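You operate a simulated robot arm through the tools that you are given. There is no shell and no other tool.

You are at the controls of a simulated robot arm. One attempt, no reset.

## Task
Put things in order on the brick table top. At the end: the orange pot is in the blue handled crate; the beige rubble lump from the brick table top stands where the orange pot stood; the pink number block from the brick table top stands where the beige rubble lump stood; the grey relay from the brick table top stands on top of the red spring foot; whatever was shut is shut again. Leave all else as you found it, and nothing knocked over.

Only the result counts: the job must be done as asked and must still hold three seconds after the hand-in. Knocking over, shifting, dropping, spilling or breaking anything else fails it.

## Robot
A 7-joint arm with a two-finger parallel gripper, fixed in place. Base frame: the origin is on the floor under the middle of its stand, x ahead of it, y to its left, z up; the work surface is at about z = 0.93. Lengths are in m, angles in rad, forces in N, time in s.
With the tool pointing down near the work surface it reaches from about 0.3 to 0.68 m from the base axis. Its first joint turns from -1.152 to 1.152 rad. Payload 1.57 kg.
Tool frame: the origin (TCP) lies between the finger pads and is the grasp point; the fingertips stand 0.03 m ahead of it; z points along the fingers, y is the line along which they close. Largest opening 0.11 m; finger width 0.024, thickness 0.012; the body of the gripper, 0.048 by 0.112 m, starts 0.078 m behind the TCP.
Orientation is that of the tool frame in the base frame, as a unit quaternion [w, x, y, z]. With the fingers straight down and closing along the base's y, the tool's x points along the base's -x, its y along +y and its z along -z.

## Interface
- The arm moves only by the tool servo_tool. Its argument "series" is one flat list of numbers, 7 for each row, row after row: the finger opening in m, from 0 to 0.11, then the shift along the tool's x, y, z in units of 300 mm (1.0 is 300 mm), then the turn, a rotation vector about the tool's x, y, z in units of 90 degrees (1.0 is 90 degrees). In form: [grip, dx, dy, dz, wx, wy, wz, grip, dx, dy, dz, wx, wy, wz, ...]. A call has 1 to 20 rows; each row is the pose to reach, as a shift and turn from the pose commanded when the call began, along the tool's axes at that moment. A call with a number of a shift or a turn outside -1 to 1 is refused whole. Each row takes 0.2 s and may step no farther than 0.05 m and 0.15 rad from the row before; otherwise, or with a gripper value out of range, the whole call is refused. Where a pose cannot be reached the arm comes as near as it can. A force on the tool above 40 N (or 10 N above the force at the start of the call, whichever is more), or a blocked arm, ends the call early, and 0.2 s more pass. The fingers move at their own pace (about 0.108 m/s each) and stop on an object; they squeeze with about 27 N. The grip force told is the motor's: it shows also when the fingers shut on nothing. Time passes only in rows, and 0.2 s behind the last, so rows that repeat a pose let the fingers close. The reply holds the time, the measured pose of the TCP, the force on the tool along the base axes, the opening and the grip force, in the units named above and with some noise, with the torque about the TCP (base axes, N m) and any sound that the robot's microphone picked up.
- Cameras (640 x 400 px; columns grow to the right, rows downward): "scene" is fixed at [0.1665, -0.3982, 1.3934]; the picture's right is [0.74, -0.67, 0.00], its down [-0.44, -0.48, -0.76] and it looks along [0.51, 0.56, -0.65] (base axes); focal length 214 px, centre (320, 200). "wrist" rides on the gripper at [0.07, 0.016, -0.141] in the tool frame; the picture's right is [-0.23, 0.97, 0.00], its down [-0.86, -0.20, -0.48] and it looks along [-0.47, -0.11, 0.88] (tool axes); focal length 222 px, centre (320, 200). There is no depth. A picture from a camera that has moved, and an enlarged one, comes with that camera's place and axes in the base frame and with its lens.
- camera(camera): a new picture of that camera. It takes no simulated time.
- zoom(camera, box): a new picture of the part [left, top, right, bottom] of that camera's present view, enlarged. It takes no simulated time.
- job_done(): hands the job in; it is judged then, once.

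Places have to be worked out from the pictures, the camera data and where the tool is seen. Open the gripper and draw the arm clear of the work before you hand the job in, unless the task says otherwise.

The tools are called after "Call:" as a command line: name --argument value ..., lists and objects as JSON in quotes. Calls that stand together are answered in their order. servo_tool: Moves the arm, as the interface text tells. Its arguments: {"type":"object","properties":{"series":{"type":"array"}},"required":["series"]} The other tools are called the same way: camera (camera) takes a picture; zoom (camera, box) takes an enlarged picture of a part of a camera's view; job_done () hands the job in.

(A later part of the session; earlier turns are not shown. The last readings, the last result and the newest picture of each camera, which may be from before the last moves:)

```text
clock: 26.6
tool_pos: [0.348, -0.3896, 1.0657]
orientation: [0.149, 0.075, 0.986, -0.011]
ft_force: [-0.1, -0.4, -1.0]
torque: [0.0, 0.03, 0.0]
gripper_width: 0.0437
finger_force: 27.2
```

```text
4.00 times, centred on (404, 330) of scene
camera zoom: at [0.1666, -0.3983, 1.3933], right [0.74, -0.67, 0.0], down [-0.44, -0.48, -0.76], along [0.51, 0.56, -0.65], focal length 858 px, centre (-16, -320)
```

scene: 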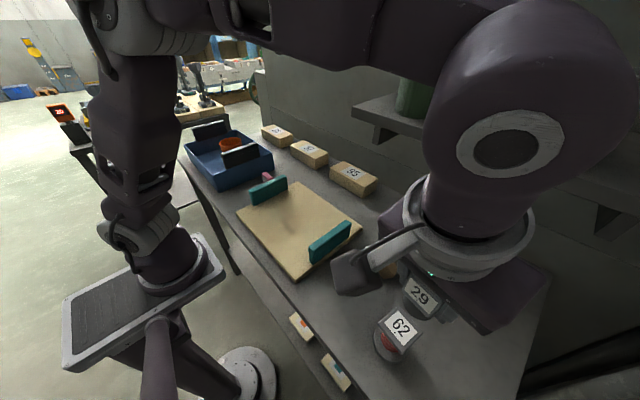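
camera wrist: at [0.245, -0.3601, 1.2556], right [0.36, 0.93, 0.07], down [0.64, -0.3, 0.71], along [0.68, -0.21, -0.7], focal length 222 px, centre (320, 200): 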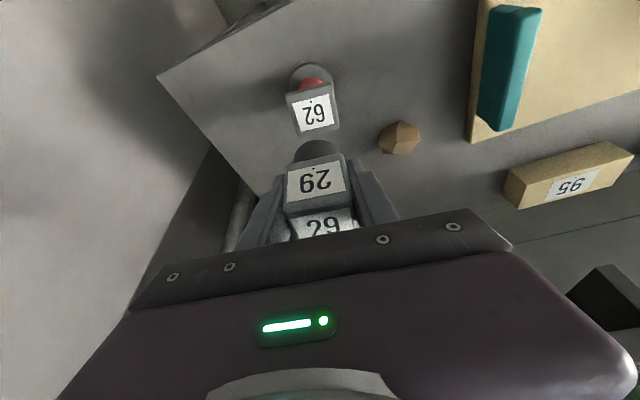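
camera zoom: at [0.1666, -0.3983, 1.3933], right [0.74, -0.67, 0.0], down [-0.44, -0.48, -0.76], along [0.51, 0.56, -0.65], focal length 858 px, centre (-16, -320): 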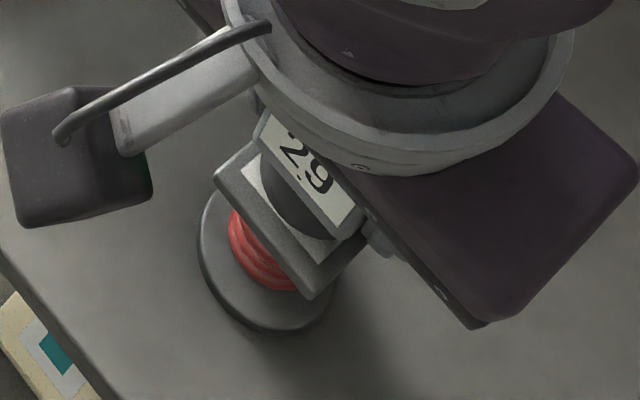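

Alignment is within 2 mm. I lower another 9 mm, leaving a few mm of gap, and read the force.

Call:
servo_tool --series '[0.03, 0.003, -0.003, 0.0106, 0, 0, 0, 0.03, 0.006, -0.005, 0.0212, 0, 0, 0, 0.03, 0.009, -0.005, 0.0287, 0, 0, 0, 0.03, 0.009, -0.005, 0.0287, 0, 0, 0]'

Call:
zoom --camera "wrist" --box '[240, 80, 400, 180]'

Call:
zoom --camera "scene" --box '[360, 300, 456, 375]'

```text
clock: 27.6
tool_pos: [0.3472, -0.3916, 1.0559]
orientation: [0.15, 0.076, 0.986, -0.014]
ft_force: [2.2, -3.3, 19.5]
torque: [-0.05, -0.1, -0.01]
gripper_width: 0.0437
finger_force: 27.2
```

```text
4.00 times, centred on (320, 130) of wrist
camera zoom: at [0.2432, -0.3594, 1.171], right [0.36, 0.93, 0.06], down [0.64, -0.3, 0.71], along [0.68, -0.22, -0.7], focal length 888 px, centre (320, 480)
```

zoom: 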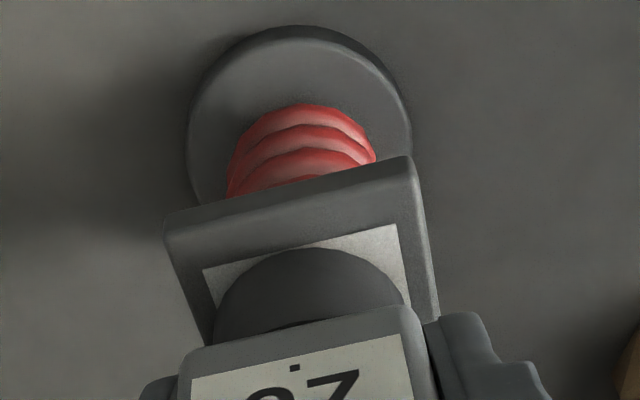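

```text
5.33 times, centred on (408, 338) of scene
camera zoom: at [0.1664, -0.3981, 1.3934], right [0.74, -0.67, 0.0], down [-0.44, -0.48, -0.76], along [0.51, 0.56, -0.65], focal length 1144 px, centre (-149, -533)
```

zoom: 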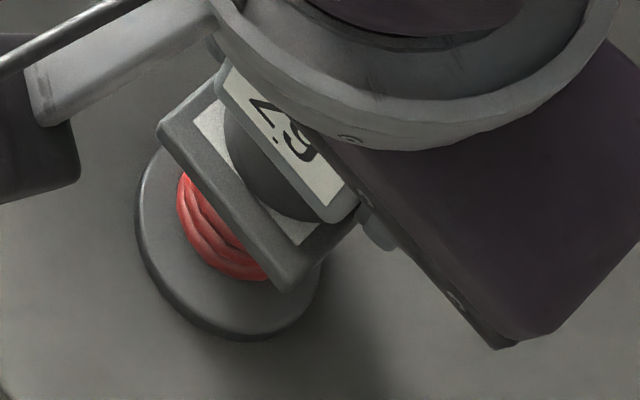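

Contact: 19.5 N upward, so the plate top is at about z = 1.01 and the stem sits centred on it. I back off ~1 mm to ease the pressing force before releasing.

Call:
servo_tool --series '[0.03, -0.0007, 0, -0.0022, 0, 0, 0, 0.03, -0.001, 0, -0.0032, 0, 0, 0]'

```text
clock: 28.2
tool_pos: [0.3477, -0.3901, 1.0565]
orientation: [0.149, 0.075, 0.986, -0.011]
ft_force: [1.1, -4.9, 13.1]
torque: [-0.25, -0.06, -0.03]
gripper_width: 0.0438
finger_force: 26.7
```

Still 13 N; I ease up another ~1.3 mm.

Call:
servo_tool --series '[0.03, -0.0008, 0, -0.0026, 0, 0, 0, 0.03, -0.0013, 0, -0.0041, 0, 0, 0]'

```text
clock: 28.8
tool_pos: [0.3477, -0.3902, 1.0573]
orientation: [0.149, 0.075, 0.986, -0.01]
ft_force: [-0.1, -0.5, -0.9]
torque: [-0.02, 0.02, -0.02]
gripper_width: 0.0438
finger_force: 27.1
```

Now it hangs just free (−0.9 N, the relay's weight). I lower by ~0.6 mm to a light contact.

Call:
servo_tool --series '[0.03, 0.0005, 0, 0.0016, 0, 0, 0, 0.03, 0.0007, 0, 0.0022, 0, 0, 0]'

```text
clock: 29.4
tool_pos: [0.3476, -0.3902, 1.0558]
orientation: [0.149, 0.075, 0.986, -0.012]
ft_force: [-0.5, 0.4, -1.6]
torque: [0.02, 0.02, 0.01]
gripper_width: 0.0436
finger_force: 27.3
```

Still free; another ~0.5 mm down.

Call:
servo_tool --series '[0.03, 0.0005, 0, 0.0016, 0, 0, 0, 0.03, 0.0005, 0, 0.0016, 0, 0, 0]'

```text
clock: 30.0
tool_pos: [0.3477, -0.3903, 1.0563]
orientation: [0.149, 0.075, 0.986, -0.011]
ft_force: [0.1, -0.3, -0.4]
torque: [0.03, -0.02, 0.03]
gripper_width: 0.0438
finger_force: 27.4
```

Essentially at contact. I check the view once more, then release.

Call:
zoom --camera "wrist" --box '[240, 80, 400, 205]'

Call:
servo_tool --series '[0.05, 0, 0, 0, 0, 0, 0, 0.06, 0, 0, 0, 0, 0, 0, 0.075, 0, 0, 0, 0, 0, 0, 0.08, 0, 0, 0, 0, 0, 0]'

Call:
zoom --camera "wrist" --box '[240, 80, 400, 205]'

Call:
zoom --camera "scene" --box '[360, 300, 456, 375]'

```text
3.20 times, centred on (320, 142) of wrist
camera zoom: at [0.2427, -0.3584, 1.1719], right [0.36, 0.93, 0.07], down [0.64, -0.3, 0.71], along [0.68, -0.21, -0.7], focal length 711 px, centre (320, 384)
```

zoom: 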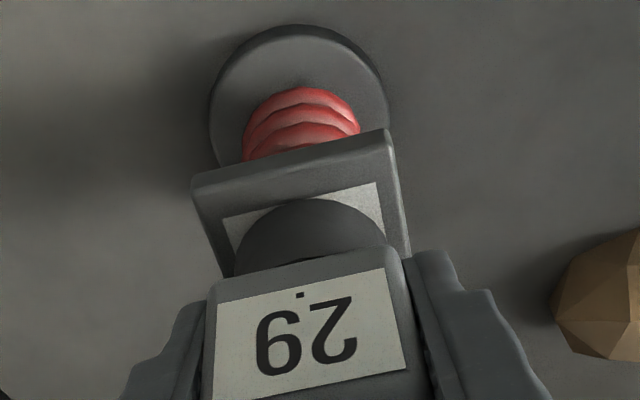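

```text
clock: 31.0
tool_pos: [0.3471, -0.3902, 1.0567]
orientation: [0.149, 0.075, 0.986, -0.011]
ft_force: [0.0, 0.7, -0.6]
torque: [0.03, 0.01, 0.0]
gripper_width: 0.0801
finger_force: 0.0
```

```text
3.20 times, centred on (320, 142) of wrist
camera zoom: at [0.2428, -0.3584, 1.172], right [0.36, 0.93, 0.07], down [0.64, -0.3, 0.71], along [0.68, -0.21, -0.7], focal length 711 px, centre (320, 384)
```

zoom: 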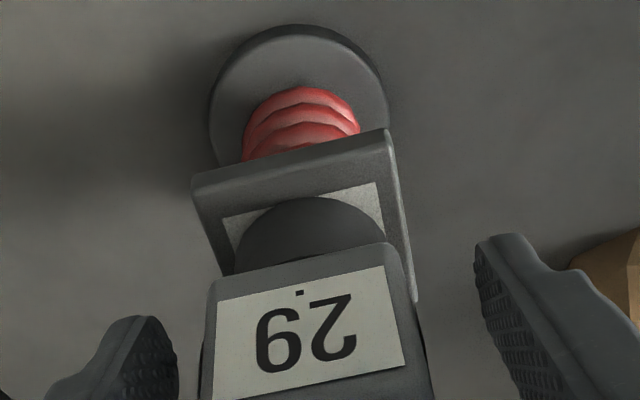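

```text
5.33 times, centred on (408, 338) of scene
camera zoom: at [0.1665, -0.3982, 1.3934], right [0.74, -0.67, 0.0], down [-0.44, -0.48, -0.76], along [0.51, 0.56, -0.65], focal length 1144 px, centre (-149, -533)
```

zoom: 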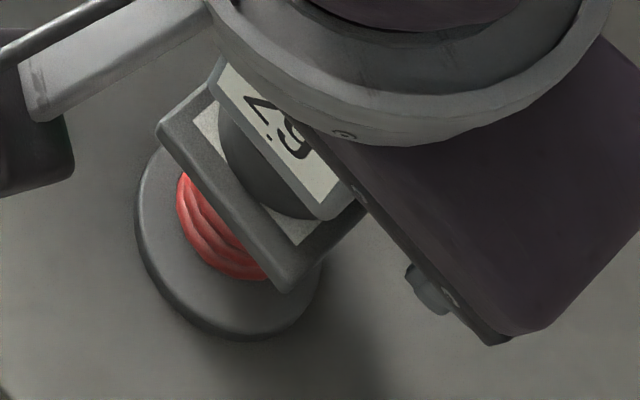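

The relay stands on the plate by itself. I withdraw backward along the tool axis, then check.

Call:
servo_tool --series '[0.08, 0, 0, -0.05, 0, 0, 0, 0.08, 0, 0, -0.13, 0, 0, 0, 0.08, 0, 0, -0.25, 0, 0, 0, 0.08, 0, 0, -0.38, 0, 0, 0, 0.08, 0, 0, -0.5, 0, 0, 0, 0.08, 0, 0, -0.5, 0, 0, 0]'

Call:
camera --camera "wrist"

Call:
camera --camera "scene"

```text
clock: 32.4
tool_pos: [0.3048, -0.384, 1.2017]
orientation: [0.149, 0.075, 0.986, -0.011]
ft_force: [-0.4, 0.5, -0.8]
torque: [-0.03, -0.01, -0.01]
gripper_width: 0.0801
finger_force: 0.1
```

```text
taken
camera wrist: at [0.2008, -0.3523, 1.3168], right [0.36, 0.93, 0.07], down [0.64, -0.3, 0.71], along [0.68, -0.21, -0.7], focal length 222 px, centre (320, 200)
```

wrist: 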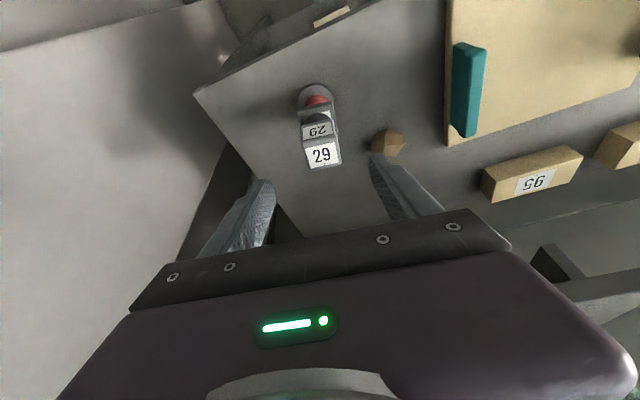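

```text
taken
```

scene: 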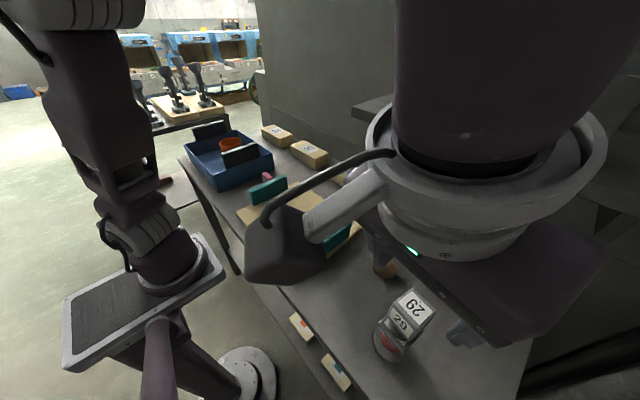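

The relay stands on the spring foot. Now the lump, at about [0.464, −0.291]: I bring the hand back to vertical and move above it, keeping high over the relay.

Call:
servo_tool --series '[0.09, -0.071, 0.078, 0.06, 0, 0.0637, 0, 0.1, -0.142, 0.156, 0.13, 0, 0.1273, 0, 0.11, -0.212, 0.233, 0.23, 0, 0.191, 0, 0.11, -0.283, 0.311, 0.35, 0, 0.191, 0, 0.11, -0.354, 0.389, 0.465, 0, 0.191, 0, 0.11, -0.354, 0.389, 0.465, 0, 0.191, 0]'

Call:
camera --camera "wrist"

Call:
camera --camera "scene"

```text
clock: 33.8
tool_pos: [0.4636, -0.2897, 1.0949]
orientation: [0.0, 0.075, 0.997, 0.001]
ft_force: [0.0, 0.5, -0.4]
torque: [0.0, -0.01, 0.02]
gripper_width: 0.1102
finger_force: 0.0
```

```text
taken
camera wrist: at [0.3972, -0.2643, 1.2379], right [0.37, 0.93, 0.0], down [0.82, -0.33, 0.48], along [0.44, -0.18, -0.88], focal length 222 px, centre (320, 200)
```

wrist: 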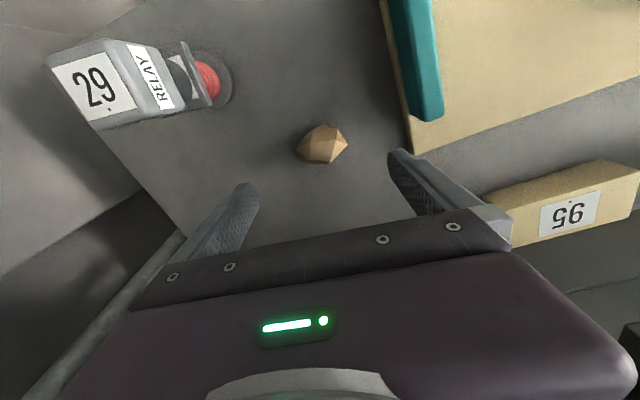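

```text
taken
```

scene: 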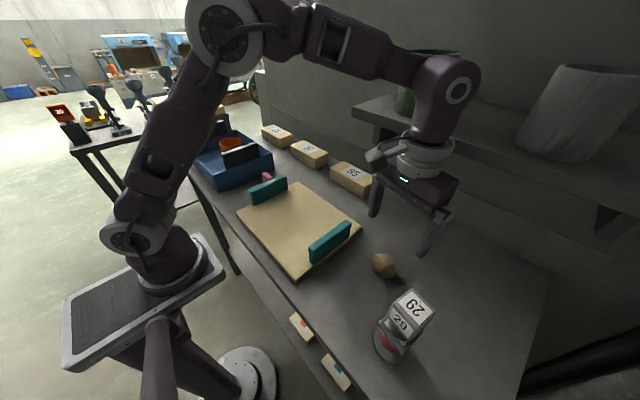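

The lump is centred under the hand. I zoom in on the lump for shape and orientation, and on the relay to verify it is steady.

Call:
zoom --camera "wrist" --box '[270, 100, 374, 180]'

Call:
zoom --camera "scene" --box '[350, 240, 454, 375]'

```text
5.00 times, centred on (322, 140) of wrist
camera zoom: at [0.3972, -0.2643, 1.2379], right [0.37, 0.93, 0.0], down [0.82, -0.33, 0.48], along [0.44, -0.18, -0.88], focal length 1111 px, centre (310, 500)
```

zoom: 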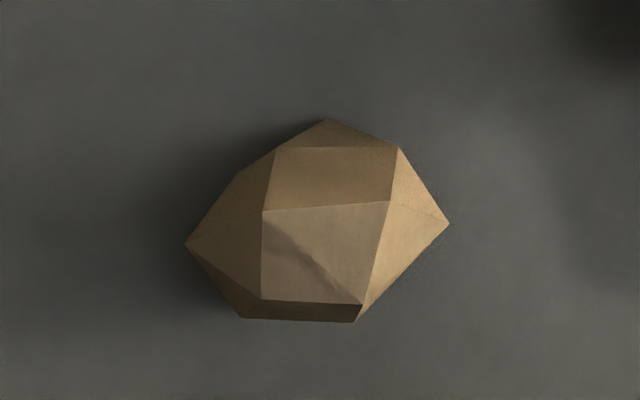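

```text
2.96 times, centred on (402, 308) of scene
camera zoom: at [0.1666, -0.3982, 1.3934], right [0.74, -0.67, 0.0], down [-0.44, -0.48, -0.76], along [0.51, 0.56, -0.65], focal length 636 px, centre (77, -118)
```

zoom: 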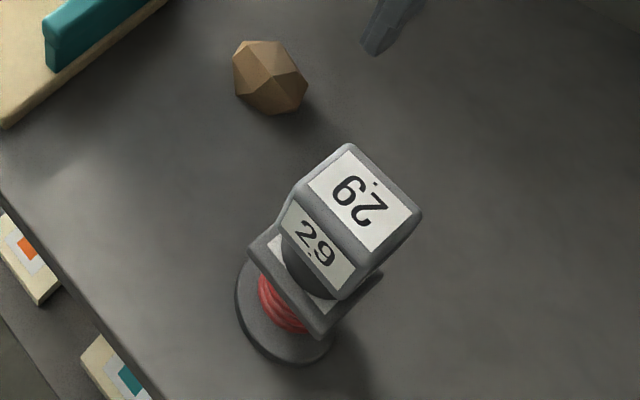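

The lump's best grip is across its short axis (~42 mm, parallel edges), direction ≈ (0.93, −0.37), centre ≈ [0.468, −0.291]. I yaw the hand −103° in two calls (this keeps the camera on the side away from the relay).

Call:
servo_tool --series '[0.1, 0, 0, 0, 0, 0, 0.09, 0.09, 0, 0, 0, 0, 0, 0.18, 0.08, 0, 0, 0, 0, 0, 0.27, 0.08, 0, 0, 0, 0, 0, 0.36, 0.08, 0, 0, 0, 0, 0, 0.45, 0.08, 0, 0, 0, 0, 0, 0.54, 0.08, 0, 0, 0, 0, 0, 0.63, 0.08, 0, 0, 0, 0, 0, 0.72, 0.08, 0, 0, 0, 0, 0, 0.72]'

Call:
servo_tool --series '[0.08, 0, 0, 0, 0, 0, 0.09, 0.08, 0, 0, 0, 0, 0, 0.18, 0.08, 0, 0, 0, 0, 0, 0.27, 0.08, 0, 0, 0, 0, 0, 0.36, 0.08, 0, 0, 0, 0, 0, 0.4244, 0.08, 0, 0, 0, 0, 0, 0.4244]'

Call:
camera --camera "wrist"

```text
clock: 35.8
tool_pos: [0.4621, -0.2895, 1.0968]
orientation: [0.0, 0.6, 0.8, 0.0]
ft_force: [0.5, -0.1, 0.0]
torque: [0.02, 0.01, -0.03]
gripper_width: 0.0801
finger_force: 0.2
```

```text
clock: 37.2
tool_pos: [0.4637, -0.2904, 1.098]
orientation: [0.0, 0.828, 0.561, -0.001]
ft_force: [0.3, 0.0, -0.2]
torque: [0.01, -0.05, -0.02]
gripper_width: 0.0796
finger_force: 0.1
```

```text
taken
camera wrist: at [0.5038, -0.2318, 1.2398], right [0.82, -0.57, 0.0], down [-0.5, -0.72, 0.48], along [-0.27, -0.39, -0.88], focal length 222 px, centre (320, 200)
```

wrist: 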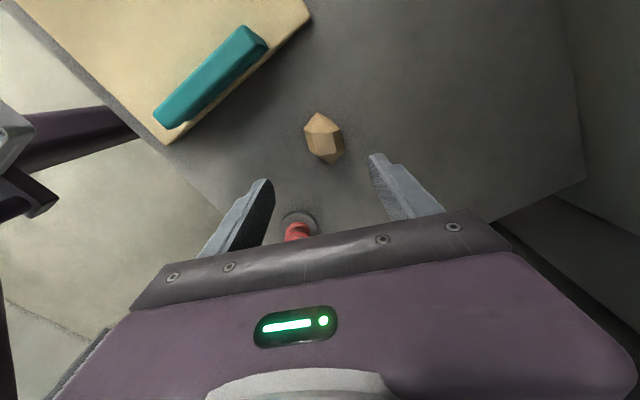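

Yaw reached. I zoom on the lump from this side.

Call:
zoom --camera "wrist" --box '[270, 95, 374, 175]'

```text
5.00 times, centred on (322, 135) of wrist
camera zoom: at [0.5038, -0.2318, 1.2398], right [0.82, -0.57, 0.0], down [-0.5, -0.72, 0.48], along [-0.27, -0.39, -0.88], focal length 1111 px, centre (310, 525)
```

zoom: 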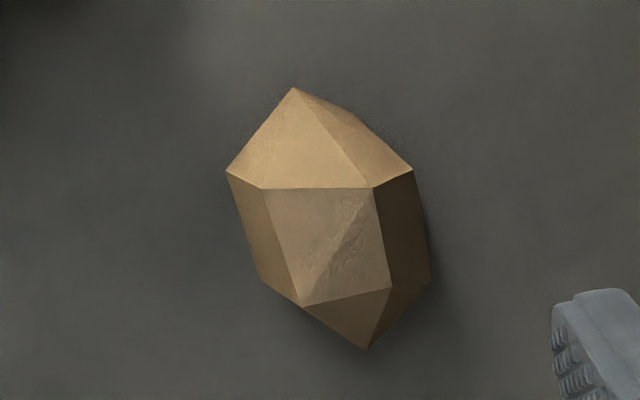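

Lump centre refines to [0.469, −0.2915], side edges nearly parallel to the pads. I descend around it to TCP z ≈ 0.967.

Call:
servo_tool --series '[0.08, 0.002, 0.01, 0.1, 0, 0, 0, 0.08, 0.004, 0.02, 0.2, 0, 0, 0, 0.08, 0.004, 0.02, 0.3, 0, 0, 0, 0.08, 0.004, 0.02, 0.39, 0, 0, 0, 0.08, 0.004, 0.02, 0.433, 0, 0, 0, 0.08, 0.004, 0.02, 0.433, 0, 0, 0]'

Call:
zoom --camera "wrist" --box '[220, 110, 420, 235]'

Call:
zoom --camera "scene" --box '[330, 200, 490, 360]'

```text
clock: 38.6
tool_pos: [0.4684, -0.291, 0.9679]
orientation: [0.0, 0.828, 0.561, 0.0]
ft_force: [0.5, -0.8, 1.8]
torque: [0.01, -0.01, -0.01]
gripper_width: 0.0799
finger_force: 0.1
```

```text
3.20 times, centred on (320, 172) of wrist
camera zoom: at [0.51, -0.2333, 1.1098], right [0.82, -0.57, 0.0], down [-0.5, -0.72, 0.48], along [-0.27, -0.39, -0.88], focal length 711 px, centre (320, 288)
```

zoom: 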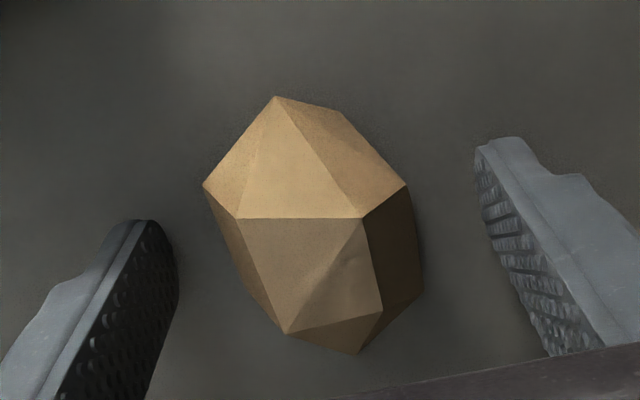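

```text
2.50 times, centred on (410, 280) of scene
camera zoom: at [0.1665, -0.3982, 1.3934], right [0.74, -0.67, 0.0], down [-0.44, -0.48, -0.76], along [0.51, 0.56, -0.65], focal length 536 px, centre (95, 0)
```

zoom: 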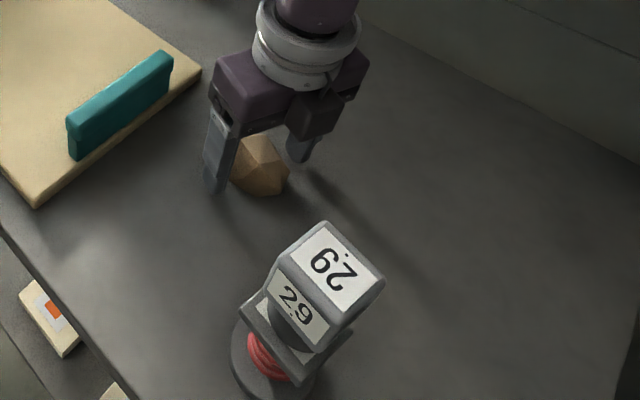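

The lump is centred between the pads. I close on it.

Call:
servo_tool --series '[0.06, 0, 0, 0, 0, 0, 0, 0.05, 0, 0, 0, 0, 0, 0, 0.03, 0, 0, 0, 0, 0, 0, 0.03, 0, 0, 0, 0, 0, 0, 0.03, 0, 0, 0, 0, 0, 0]'

Call:
zoom --camera "wrist" --box '[220, 110, 420, 235]'

```text
clock: 39.8
tool_pos: [0.4698, -0.2903, 0.9691]
orientation: [0.0, 0.827, 0.562, 0.0]
ft_force: [0.0, -1.4, -0.2]
torque: [-0.02, 0.04, 0.0]
gripper_width: 0.0467
finger_force: 27.1
```

```text
3.20 times, centred on (320, 172) of wrist
camera zoom: at [0.51, -0.2333, 1.1101], right [0.82, -0.57, 0.0], down [-0.5, -0.72, 0.48], along [-0.27, -0.39, -0.88], focal length 711 px, centre (320, 288)
```

zoom: 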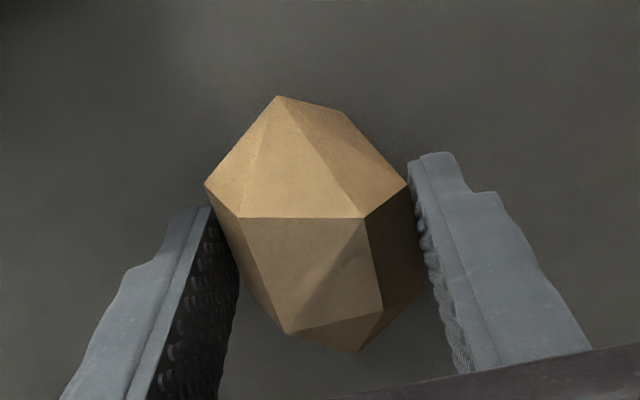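

Gripped at 46.7 mm with no visible rotation. I lift it gently.

Call:
servo_tool --series '[0.03, 0, 0, -0.02, 0, 0, 0, 0.03, 0, 0, -0.06, 0, 0, 0, 0.03, 0, 0, -0.15, 0, 0, 0, 0.03, 0, 0, -0.28, 0, 0, 0, 0.03, 0, 0, -0.43, 0, 0, 0, 0.03, 0, 0, -0.5, 0, 0, 0, 0.03, 0, 0, -0.5, 0, 0, 0]'

Call:
zoom --camera "wrist" --box '[220, 110, 420, 235]'

Call:
zoom --camera "scene" --box '[330, 150, 490, 310]'

```text
clock: 41.4
tool_pos: [0.4668, -0.2908, 1.1174]
orientation: [0.0, 0.827, 0.562, 0.001]
ft_force: [0.8, 0.4, -0.5]
torque: [0.0, -0.01, 0.02]
gripper_width: 0.0466
finger_force: 26.7
```

```text
3.20 times, centred on (320, 172) of wrist
camera zoom: at [0.5075, -0.233, 1.2594], right [0.82, -0.57, 0.0], down [-0.5, -0.72, 0.48], along [-0.27, -0.39, -0.88], focal length 711 px, centre (320, 288)
```

zoom: 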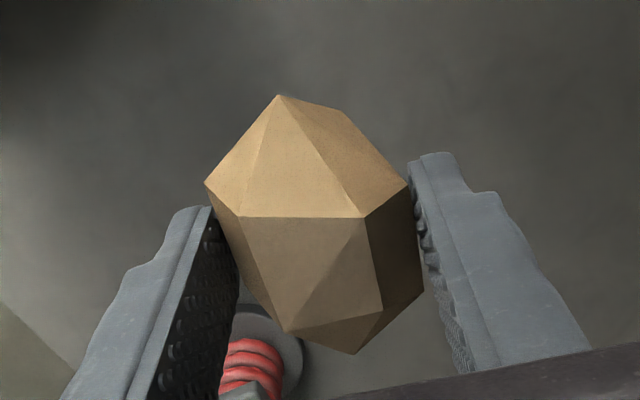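

```text
2.50 times, centred on (410, 230) of scene
camera zoom: at [0.1666, -0.3982, 1.3933], right [0.74, -0.67, 0.0], down [-0.44, -0.48, -0.76], along [0.51, 0.56, -0.65], focal length 536 px, centre (95, 125)
```

zoom: 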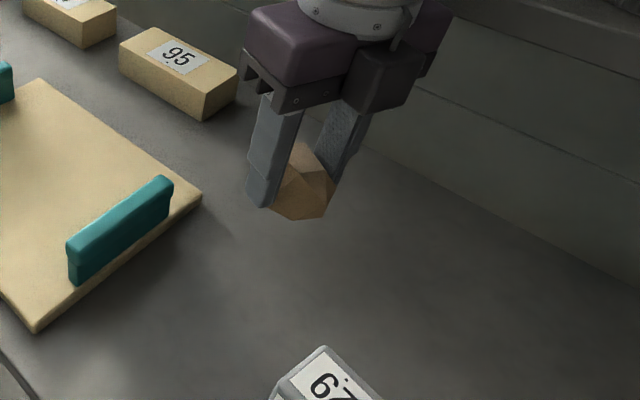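

The lump is securely held. I carry it leftwards, keeping x small to stay clear of the shelf corner (≈[0.57, −0.07, 1.22]), rotating the hand along with the arm.

Call:
servo_tool --series '[0.03, 0.098, -0.072, 0, 0, 0, -0.07, 0.03, 0.196, -0.145, 0, 0, 0, -0.14, 0.03, 0.293, -0.217, 0, 0, 0, -0.21, 0.03, 0.391, -0.289, 0, 0, 0, -0.28, 0.03, 0.507, -0.336, 0, 0, 0, -0.35, 0.03, 0.623, -0.382, 0, 0, 0, -0.42, 0.03, 0.739, -0.429, 0, 0, 0, -0.49, 0.03, 0.855, -0.475, 0, 0, 0, -0.561, 0.03, 0.855, -0.475, 0, 0, 0, -0.561]'

Call:
camera --camera "wrist"

Call:
camera --camera "scene"

```text
clock: 43.4
tool_pos: [0.4307, 0.0017, 1.1164]
orientation: [0.001, 0.509, 0.861, 0.001]
ft_force: [-0.5, 0.2, -1.7]
torque: [0.01, -0.02, 0.01]
gripper_width: 0.0467
finger_force: 27.0
```

```text
taken
camera wrist: at [0.4121, 0.0698, 1.2582], right [0.96, 0.27, 0.0], down [0.24, -0.85, 0.48], along [0.13, -0.46, -0.88], focal length 222 px, centre (320, 200)
```

wrist: 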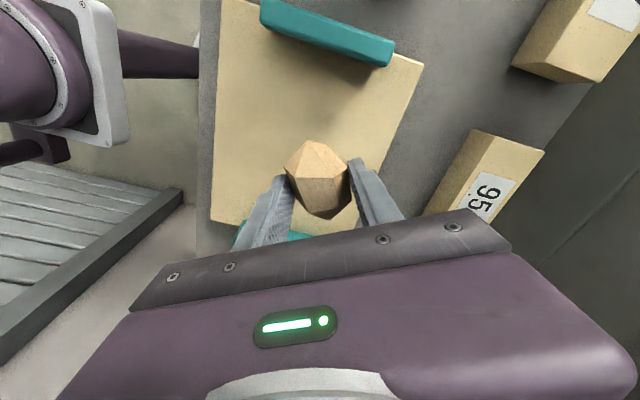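

```text
taken
```

scene: 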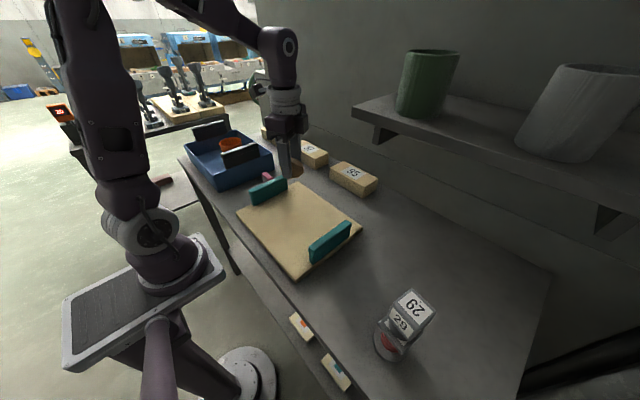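

Good. Now I move to above the pot's former place [0.569, 0.191].

Call:
servo_tool --series '[0.03, 0.0557, 0.118, 0.015, 0, 0, 0, 0.03, 0.1113, 0.236, 0.03, 0, 0, 0, 0.03, 0.167, 0.354, 0.045, 0, 0, 0, 0.03, 0.2227, 0.472, 0.06, 0, 0, 0, 0.03, 0.2783, 0.59, 0.075, 0, 0, 0, 0.03, 0.334, 0.708, 0.09, 0, 0, 0, 0.03, 0.334, 0.708, 0.09, 0, 0, 0]'

Call:
camera --camera "wrist"

Call:
zoom --camera "scene" --box '[230, 90, 358, 190]'

```text
clock: 45.0
tool_pos: [0.5706, 0.1902, 1.0898]
orientation: [0.0, 0.509, 0.861, 0.0]
ft_force: [-0.5, -0.2, -2.0]
torque: [-0.01, -0.02, -0.03]
gripper_width: 0.0465
finger_force: 26.8
```

```text
taken
camera wrist: at [0.5518, 0.2594, 1.2315], right [0.96, 0.27, 0.0], down [0.24, -0.85, 0.48], along [0.13, -0.46, -0.88], focal length 222 px, centre (320, 200)
```

wrist: 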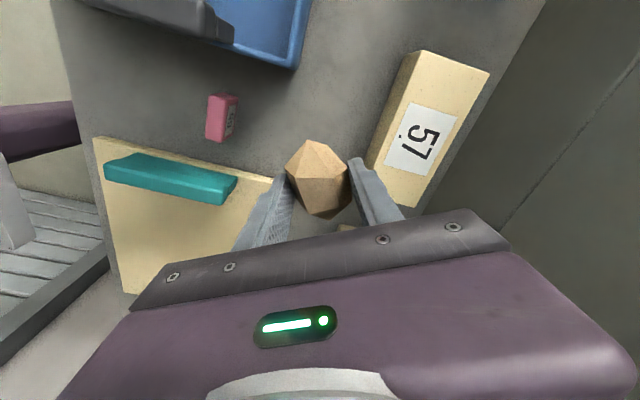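

```text
4.00 times, centred on (294, 140) of scene
camera zoom: at [0.1666, -0.3982, 1.3934], right [0.74, -0.67, 0.0], down [-0.44, -0.48, -0.76], along [0.51, 0.56, -0.65], focal length 858 px, centre (424, 440)
```

zoom: 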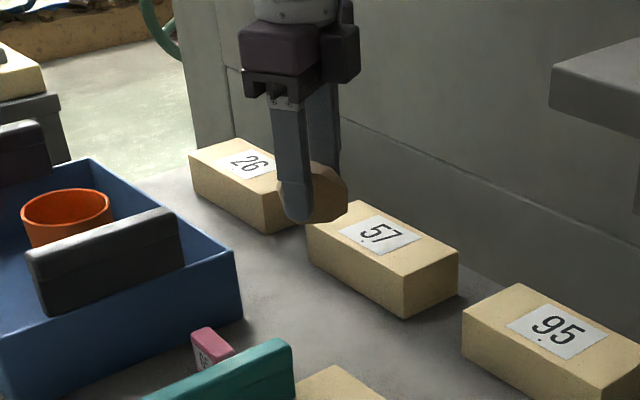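

Clearances to box 57 (near face x ≈ 0.635) are fine. I lower the lump to ~5 mm above the table.

Call:
servo_tool --series '[0.03, 0.003, -0.003, 0.1, 0, 0, 0, 0.03, 0.005, -0.005, 0.2, 0, 0, 0, 0.03, 0.005, -0.005, 0.3, 0, 0, 0, 0.03, 0.005, -0.005, 0.36, 0, 0, 0, 0.03, 0.005, -0.005, 0.383, 0, 0, 0, 0.03, 0.005, -0.005, 0.383, 0, 0, 0]'

Call:
zoom --camera "wrist" --box '[220, 90, 420, 235]'

Call:
zoom --camera "scene" --box '[230, 110, 358, 210]'

```text
clock: 46.4
tool_pos: [0.5679, 0.1902, 0.9758]
orientation: [0.001, 0.509, 0.861, 0.0]
ft_force: [-0.4, -0.2, -0.9]
torque: [-0.01, -0.03, -0.03]
gripper_width: 0.0466
finger_force: 26.5
```

```text
2.76 times, centred on (320, 162) of wrist
camera zoom: at [0.5486, 0.2582, 1.118], right [0.96, 0.27, 0.0], down [0.24, -0.85, 0.48], along [0.13, -0.46, -0.88], focal length 613 px, centre (320, 303)
```

zoom: 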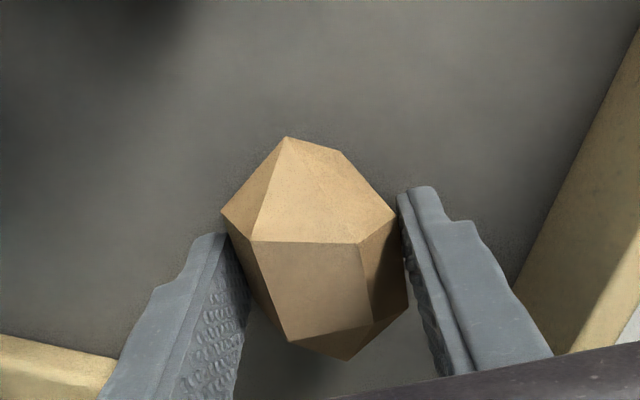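

```text
4.00 times, centred on (294, 160) of scene
camera zoom: at [0.1666, -0.3982, 1.3934], right [0.74, -0.67, 0.0], down [-0.44, -0.48, -0.76], along [0.51, 0.56, -0.65], focal length 858 px, centre (424, 360)
```

zoom: 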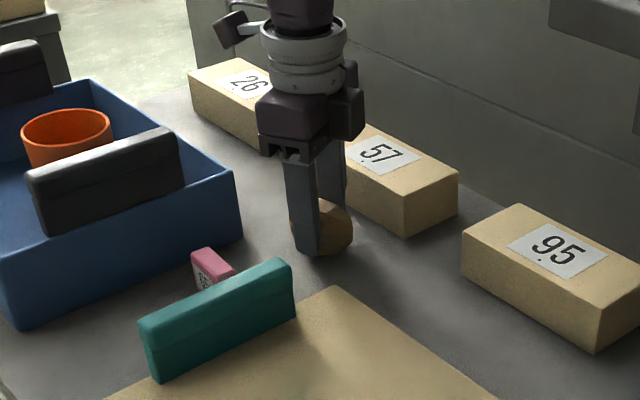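

Fine so far. I creep down another 5 mm in small steps, watching the force.

Call:
servo_tool --series '[0.03, 0, 0, 0.005, 0, 0, 0, 0.03, 0, 0, 0.01, 0, 0, 0, 0.03, 0, 0, 0.015, 0, 0, 0, 0.03, 0, 0, 0.015, 0, 0, 0]'

```text
clock: 47.4
tool_pos: [0.5681, 0.1899, 0.9727]
orientation: [0.0, 0.509, 0.861, -0.001]
ft_force: [0.0, 0.5, -0.6]
torque: [-0.03, -0.03, -0.04]
gripper_width: 0.0464
finger_force: 26.5
```

No contact yet (z ≈ 0.972). I continue in 1 mm steps.

Call:
servo_tool --series '[0.03, 0, 0, 0.003, 0, 0, 0, 0.03, 0, 0, 0.006, 0, 0, 0, 0.03, 0, 0, 0.009, 0, 0, 0, 0.03, 0, 0, 0.009, 0, 0, 0]'

```text
clock: 48.4
tool_pos: [0.5677, 0.1905, 0.9699]
orientation: [-0.001, 0.509, 0.861, 0.0]
ft_force: [0.7, 0.1, -1.0]
torque: [-0.01, 0.0, -0.01]
gripper_width: 0.0464
finger_force: 27.3
```

At the original grasp the TCP was at z ≈ 0.968; I lower about 1.2 mm more.

Call:
servo_tool --series '[0.03, 0, 0, 0.002, 0, 0, 0, 0.03, 0, 0, 0.004, 0, 0, 0, 0.03, 0, 0, 0.004, 0, 0, 0]'

```text
clock: 49.2
tool_pos: [0.5677, 0.1899, 0.9692]
orientation: [0.0, 0.509, 0.861, -0.001]
ft_force: [0.3, 0.4, -1.1]
torque: [0.04, 0.01, 0.04]
gripper_width: 0.0465
finger_force: 27.1
```

Call:
servo_tool --series '[0.03, 0, 0, 0.002, 0, 0, 0, 0.03, 0, 0, 0.004, 0, 0, 0, 0.03, 0, 0, 0.004, 0, 0, 0]'

```text
clock: 50.0
tool_pos: [0.5671, 0.1907, 0.9688]
orientation: [0.001, 0.509, 0.861, 0.001]
ft_force: [-0.3, -3.1, 24.9]
torque: [-0.04, 0.08, 0.07]
gripper_width: 0.0463
finger_force: 27.2
```

Contact with 25 N; I ease up 0.9 mm.

Call:
servo_tool --series '[0.03, 0, 0, -0.0015, 0, 0, 0, 0.03, 0, 0, -0.003, 0, 0, 0]'

```text
clock: 50.6
tool_pos: [0.5674, 0.1905, 0.9669]
orientation: [0.001, 0.509, 0.861, 0.0]
ft_force: [6.2, -4.7, 21.4]
torque: [-0.09, -0.19, -0.01]
gripper_width: 0.0462
finger_force: 27.0
```

Call:
servo_tool --series '[0.03, 0, 0, -0.0015, 0, 0, 0, 0.03, 0, 0, -0.003, 0, 0, 0]'

```text
clock: 51.2
tool_pos: [0.5668, 0.1909, 0.9685]
orientation: [-0.001, 0.509, 0.861, 0.0]
ft_force: [4.0, 0.8, 8.3]
torque: [-0.08, -0.33, 0.03]
gripper_width: 0.0466
finger_force: 26.8
```

Light contact now (8 N). I ease a touch more and open the fingers modestly to 0.068.

Call:
servo_tool --series '[0.03, 0, 0, -0.001, 0, 0, 0, 0.046, 0, 0, -0.001, 0, 0, 0, 0.05, 0, 0, -0.001, 0, 0, 0, 0.058, 0, 0, -0.001, 0, 0, 0, 0.068, 0, 0, -0.001, 0, 0, 0, 0.068, 0, 0, -0.001, 0, 0, 0]'

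Call:
zoom --camera "wrist" --box '[220, 90, 420, 235]'

Call:
zoom --camera "scene" --box '[230, 110, 358, 210]'

```text
clock: 52.6
tool_pos: [0.5681, 0.1914, 0.9693]
orientation: [-0.001, 0.509, 0.861, 0.0]
ft_force: [-0.9, -0.4, 0.6]
torque: [0.01, -0.02, 0.02]
gripper_width: 0.0682
finger_force: 0.0
```

```text
2.76 times, centred on (320, 162) of wrist
camera zoom: at [0.5483, 0.2589, 1.111], right [0.96, 0.27, 0.0], down [0.24, -0.85, 0.48], along [0.13, -0.46, -0.88], focal length 613 px, centre (320, 303)
```

zoom: 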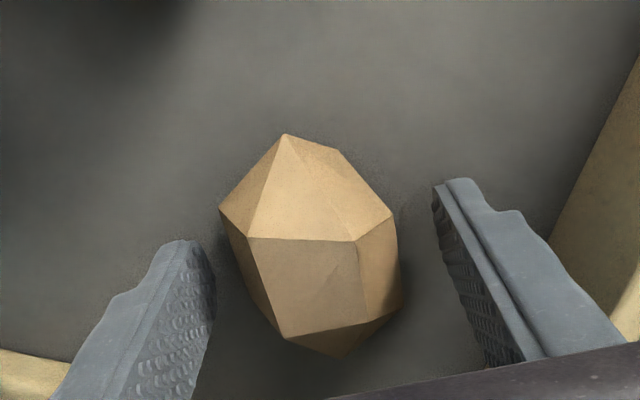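

```text
4.00 times, centred on (294, 160) of scene
camera zoom: at [0.1665, -0.3982, 1.3934], right [0.74, -0.67, 0.0], down [-0.44, -0.48, -0.76], along [0.51, 0.56, -0.65], focal length 858 px, centre (424, 360)
```

zoom: 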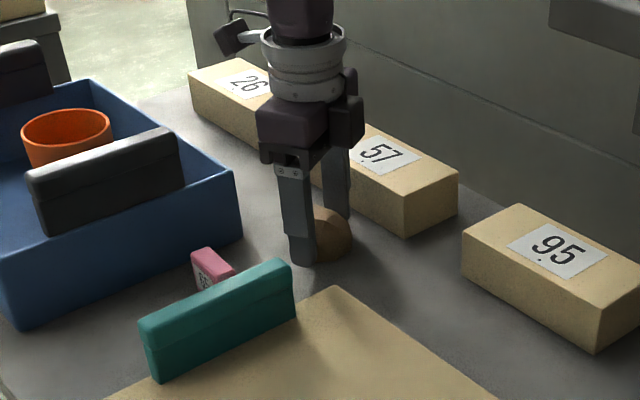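

The lump stands free at the pot's old place. I rise straight up and look.

Call:
servo_tool --series '[0.068, 0, 0, -0.06, 0, 0, 0, 0.068, 0, 0, -0.15, 0, 0, 0, 0.068, 0, 0, -0.28, 0, 0, 0, 0.068, 0, 0, -0.42, 0, 0, 0, 0.068, 0, 0, -0.42, 0, 0, 0]'

Call:
camera --camera "wrist"

Call:
zoom --camera "scene" --box '[230, 110, 358, 210]'

```text
clock: 53.8
tool_pos: [0.5672, 0.1896, 1.0967]
orientation: [0.0, 0.509, 0.861, 0.001]
ft_force: [-0.6, 0.0, 0.4]
torque: [0.01, -0.01, 0.01]
gripper_width: 0.0678
finger_force: 0.0
```

```text
taken
camera wrist: at [0.5466, 0.2572, 1.2385], right [0.96, 0.27, 0.0], down [0.24, -0.85, 0.48], along [0.13, -0.46, -0.88], focal length 222 px, centre (320, 200)
```

wrist: 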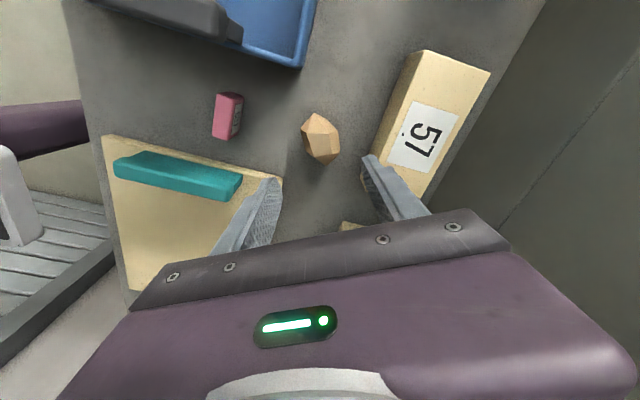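

```text
4.00 times, centred on (294, 160) of scene
camera zoom: at [0.1665, -0.3982, 1.3934], right [0.74, -0.67, 0.0], down [-0.44, -0.48, -0.76], along [0.51, 0.56, -0.65], focal length 858 px, centre (424, 360)
```

zoom: 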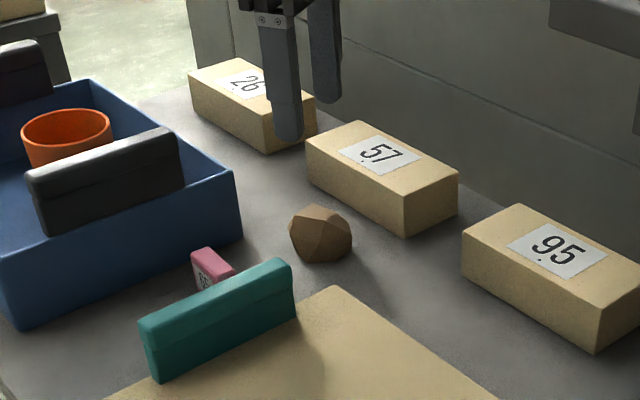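

The lump stands well at about [0.567, 0.192]. Now the pink block: centre ≈ [0.448, 0.189], about 20 × 48 × 30 mm (thin along x). I move above it, turning so the fingers close along its thin side.

Call:
servo_tool --series '[0.068, 0.048, -0.087, -0.01, 0, 0, 0.0895, 0.068, 0.096, -0.174, -0.017, 0, 0, 0.179, 0.06, 0.143, -0.261, -0.017, 0, 0, 0.2685, 0.06, 0.191, -0.348, -0.017, 0, 0, 0.358, 0.06, 0.191, -0.348, -0.017, 0, 0, 0.358]'

Call:
camera --camera "wrist"

Call:
zoom --camera "scene" --box '[200, 90, 360, 215]'

```text
clock: 55.0
tool_pos: [0.4475, 0.1895, 1.1004]
orientation: [0.0, 0.729, 0.685, 0.0]
ft_force: [-0.3, 0.7, -0.7]
torque: [0.0, 0.04, -0.04]
gripper_width: 0.0601
finger_force: 0.0
```

```text
taken
camera wrist: at [0.4676, 0.2569, 1.242], right [0.96, -0.29, 0.0], down [-0.25, -0.84, 0.48], along [-0.14, -0.46, -0.88], focal length 222 px, centre (320, 200)
```

wrist: 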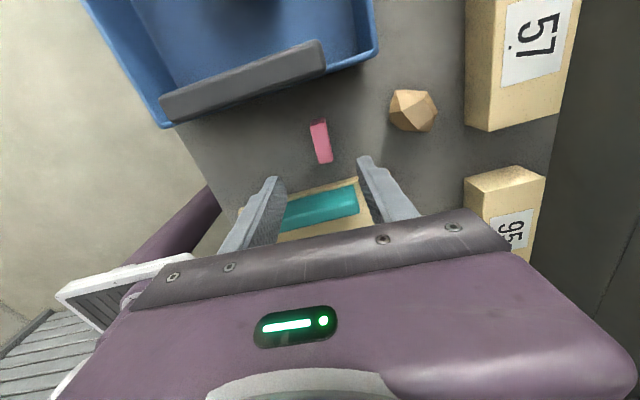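

```text
3.20 times, centred on (280, 152) of scene
camera zoom: at [0.1665, -0.3982, 1.3934], right [0.74, -0.67, 0.0], down [-0.44, -0.48, -0.76], along [0.51, 0.56, -0.65], focal length 686 px, centre (448, 352)
```

zoom: 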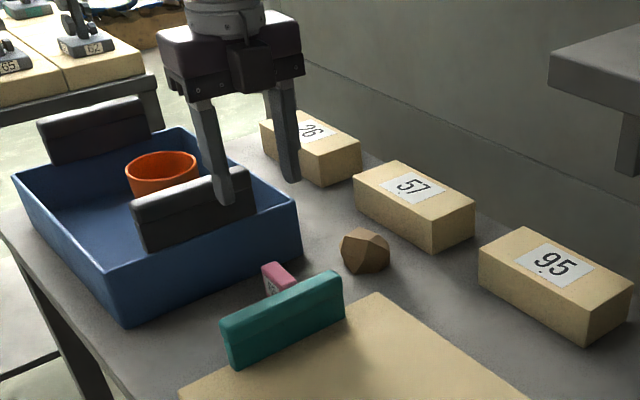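

The pink block is under the hand. I zoom to align.

Call:
zoom --camera "wrist" --box '[270, 105, 374, 185]'

```text
5.00 times, centred on (322, 145) of wrist
camera zoom: at [0.4676, 0.2569, 1.242], right [0.96, -0.29, 0.0], down [-0.25, -0.84, 0.48], along [-0.14, -0.46, -0.88], focal length 1111 px, centre (310, 475)
```

zoom: 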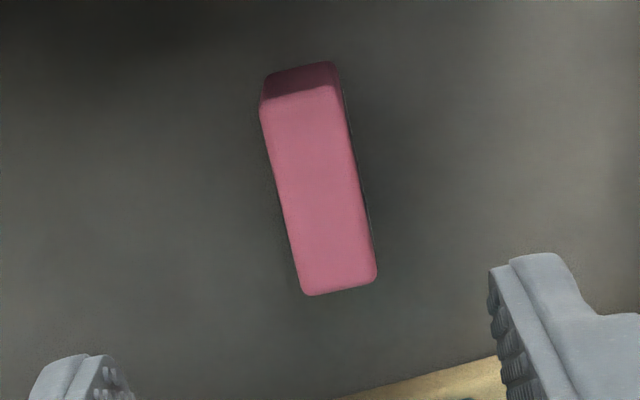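

Block centre is about [0.449, 0.187], well aligned. I descend to TCP z ≈ 0.967 (tips just above the table).

Call:
servo_tool --series '[0.06, -0.003, 0.003, 0.1, 0, 0, 0, 0.06, -0.005, 0.005, 0.2, 0, 0, 0, 0.06, -0.005, 0.005, 0.3, 0, 0, 0, 0.06, -0.005, 0.005, 0.4, 0, 0, 0, 0.06, -0.005, 0.005, 0.445, 0, 0, 0, 0.06, -0.005, 0.005, 0.445, 0, 0, 0]'

Call:
zoom --camera "wrist" --box '[220, 90, 420, 235]'

Call:
zoom --camera "scene" --box '[200, 110, 328, 210]'

```text
clock: 56.4
tool_pos: [0.4481, 0.1884, 0.9666]
orientation: [0.0, 0.728, 0.686, -0.001]
ft_force: [0.5, 0.8, 0.5]
torque: [0.0, -0.01, 0.02]
gripper_width: 0.0601
finger_force: 0.1
```

```text
2.76 times, centred on (320, 162) of wrist
camera zoom: at [0.4689, 0.2562, 1.109], right [0.96, -0.29, 0.0], down [-0.25, -0.84, 0.48], along [-0.14, -0.46, -0.88], focal length 613 px, centre (320, 303)
```

zoom: 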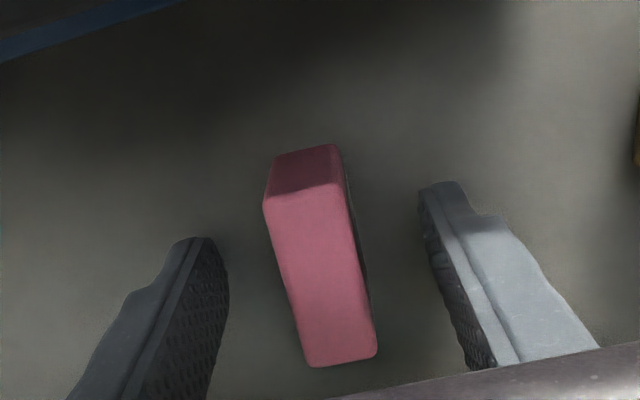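

```text
4.00 times, centred on (264, 160) of scene
camera zoom: at [0.1665, -0.3982, 1.3934], right [0.74, -0.67, 0.0], down [-0.44, -0.48, -0.76], along [0.51, 0.56, -0.65], focal length 858 px, centre (544, 360)
```

zoom: 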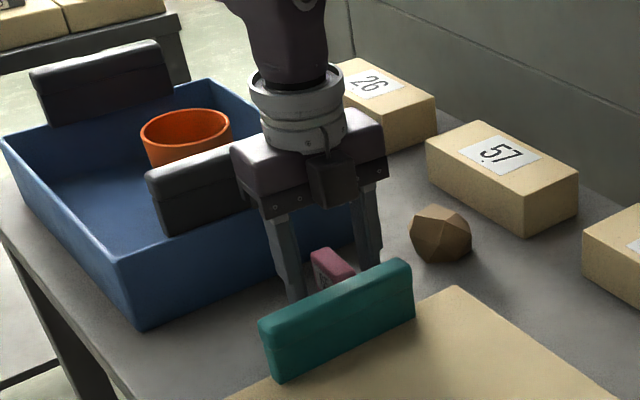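

Fingers straddle the pink block. I close on it.

Call:
servo_tool --series '[0.045, 0, 0, 0, 0, 0, 0, 0.03, 0, 0, 0, 0, 0, 0, 0.01, 0, 0, 0, 0, 0, 0, 0.01, 0, 0, 0, 0, 0, 0, 0.01, 0, 0, 0, 0, 0, 0]'

Call:
zoom --camera "wrist" --box '[220, 90, 420, 235]'

```text
clock: 57.6
tool_pos: [0.448, 0.1891, 0.9659]
orientation: [0.0, 0.728, 0.686, 0.0]
ft_force: [0.6, 0.0, 1.0]
torque: [-0.01, -0.03, 0.02]
gripper_width: 0.0194
finger_force: 27.0
```

```text
2.76 times, centred on (320, 162) of wrist
camera zoom: at [0.4689, 0.2563, 1.1094], right [0.96, -0.29, 0.0], down [-0.25, -0.84, 0.48], along [-0.14, -0.46, -0.88], focal length 613 px, centre (320, 303)
```

zoom: 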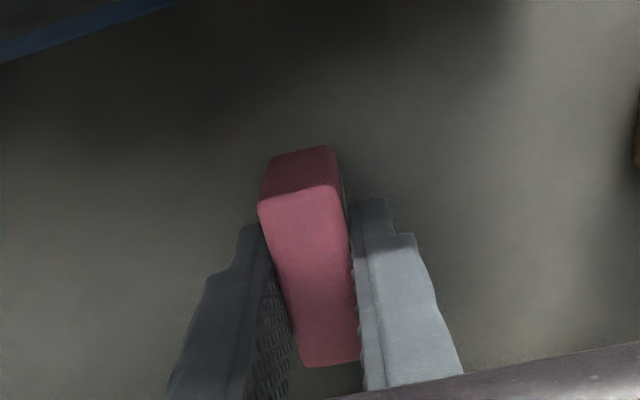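

Pink block gripped (19.4 mm). I lift it.

Call:
servo_tool --series '[0.01, 0, 0, -0.02, 0, 0, 0, 0.01, 0, 0, -0.08, 0, 0, 0, 0.01, 0, 0, -0.2, 0, 0, 0, 0.01, 0, 0, -0.35, 0, 0, 0, 0.01, 0, 0, -0.5, 0, 0, 0, 0.01, 0, 0, -0.5, 0, 0, 0]'

Call:
zoom --camera "wrist" --box '[220, 90, 420, 235]'

Call:
zoom --camera "scene" --box '[200, 90, 360, 215]'

```text
clock: 59.0
tool_pos: [0.4518, 0.1881, 1.1161]
orientation: [0.0, 0.729, 0.685, -0.001]
ft_force: [-0.2, 0.3, -1.0]
torque: [-0.01, -0.01, 0.03]
gripper_width: 0.0194
finger_force: 27.0
```

```text
2.76 times, centred on (320, 162) of wrist
camera zoom: at [0.4716, 0.2565, 1.2584], right [0.96, -0.29, 0.0], down [-0.25, -0.84, 0.48], along [-0.14, -0.46, -0.88], focal length 613 px, centre (320, 303)
```

zoom: 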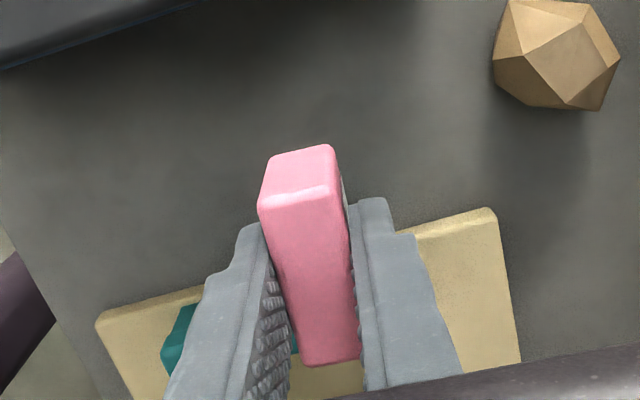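

```text
3.20 times, centred on (280, 152) of scene
camera zoom: at [0.1665, -0.3982, 1.3934], right [0.74, -0.67, 0.0], down [-0.44, -0.48, -0.76], along [0.51, 0.56, -0.65], focal length 686 px, centre (448, 352)
```

zoom: 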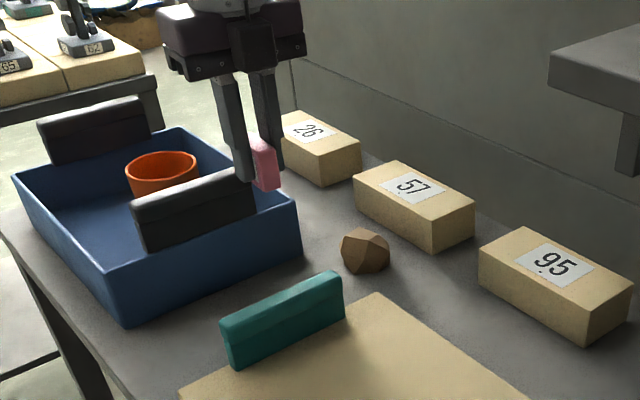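

Held well. I carry it toward the right, keeping x near 0.42 to avoid the shelf.

Call:
servo_tool --series '[0.01, -0.141, -0.017, 0, 0, 0, 0, 0.01, -0.283, -0.034, 0, 0, 0, 0, 0.01, -0.424, -0.051, 0, 0, 0, 0, 0.01, -0.565, -0.068, 0, 0, 0, 0, 0.01, -0.698, -0.06, 0, 0, 0, 0, 0.01, -0.832, -0.051, 0, 0, 0, 0, 0.01, -0.965, -0.043, 0, 0, 0, 0, 0.01, -0.965, -0.043, 0, 0, 0, 0]'

Call:
camera --camera "scene"

```text
clock: 60.8
tool_pos: [0.4159, -0.1003, 1.1144]
orientation: [0.0, 0.728, 0.686, 0.0]
ft_force: [0.0, -0.2, -0.8]
torque: [0.04, 0.01, 0.0]
gripper_width: 0.0192
finger_force: 27.5
```

```text
taken
```

scene: 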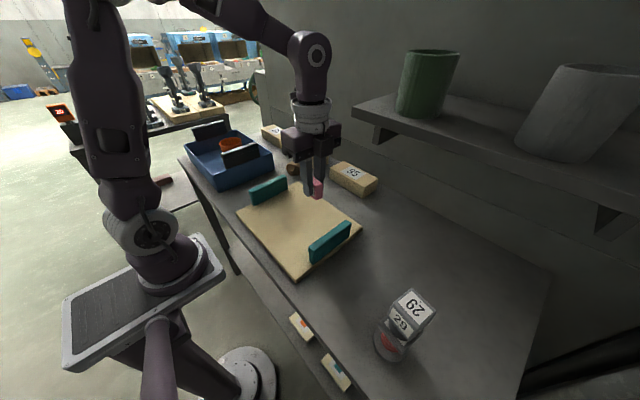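

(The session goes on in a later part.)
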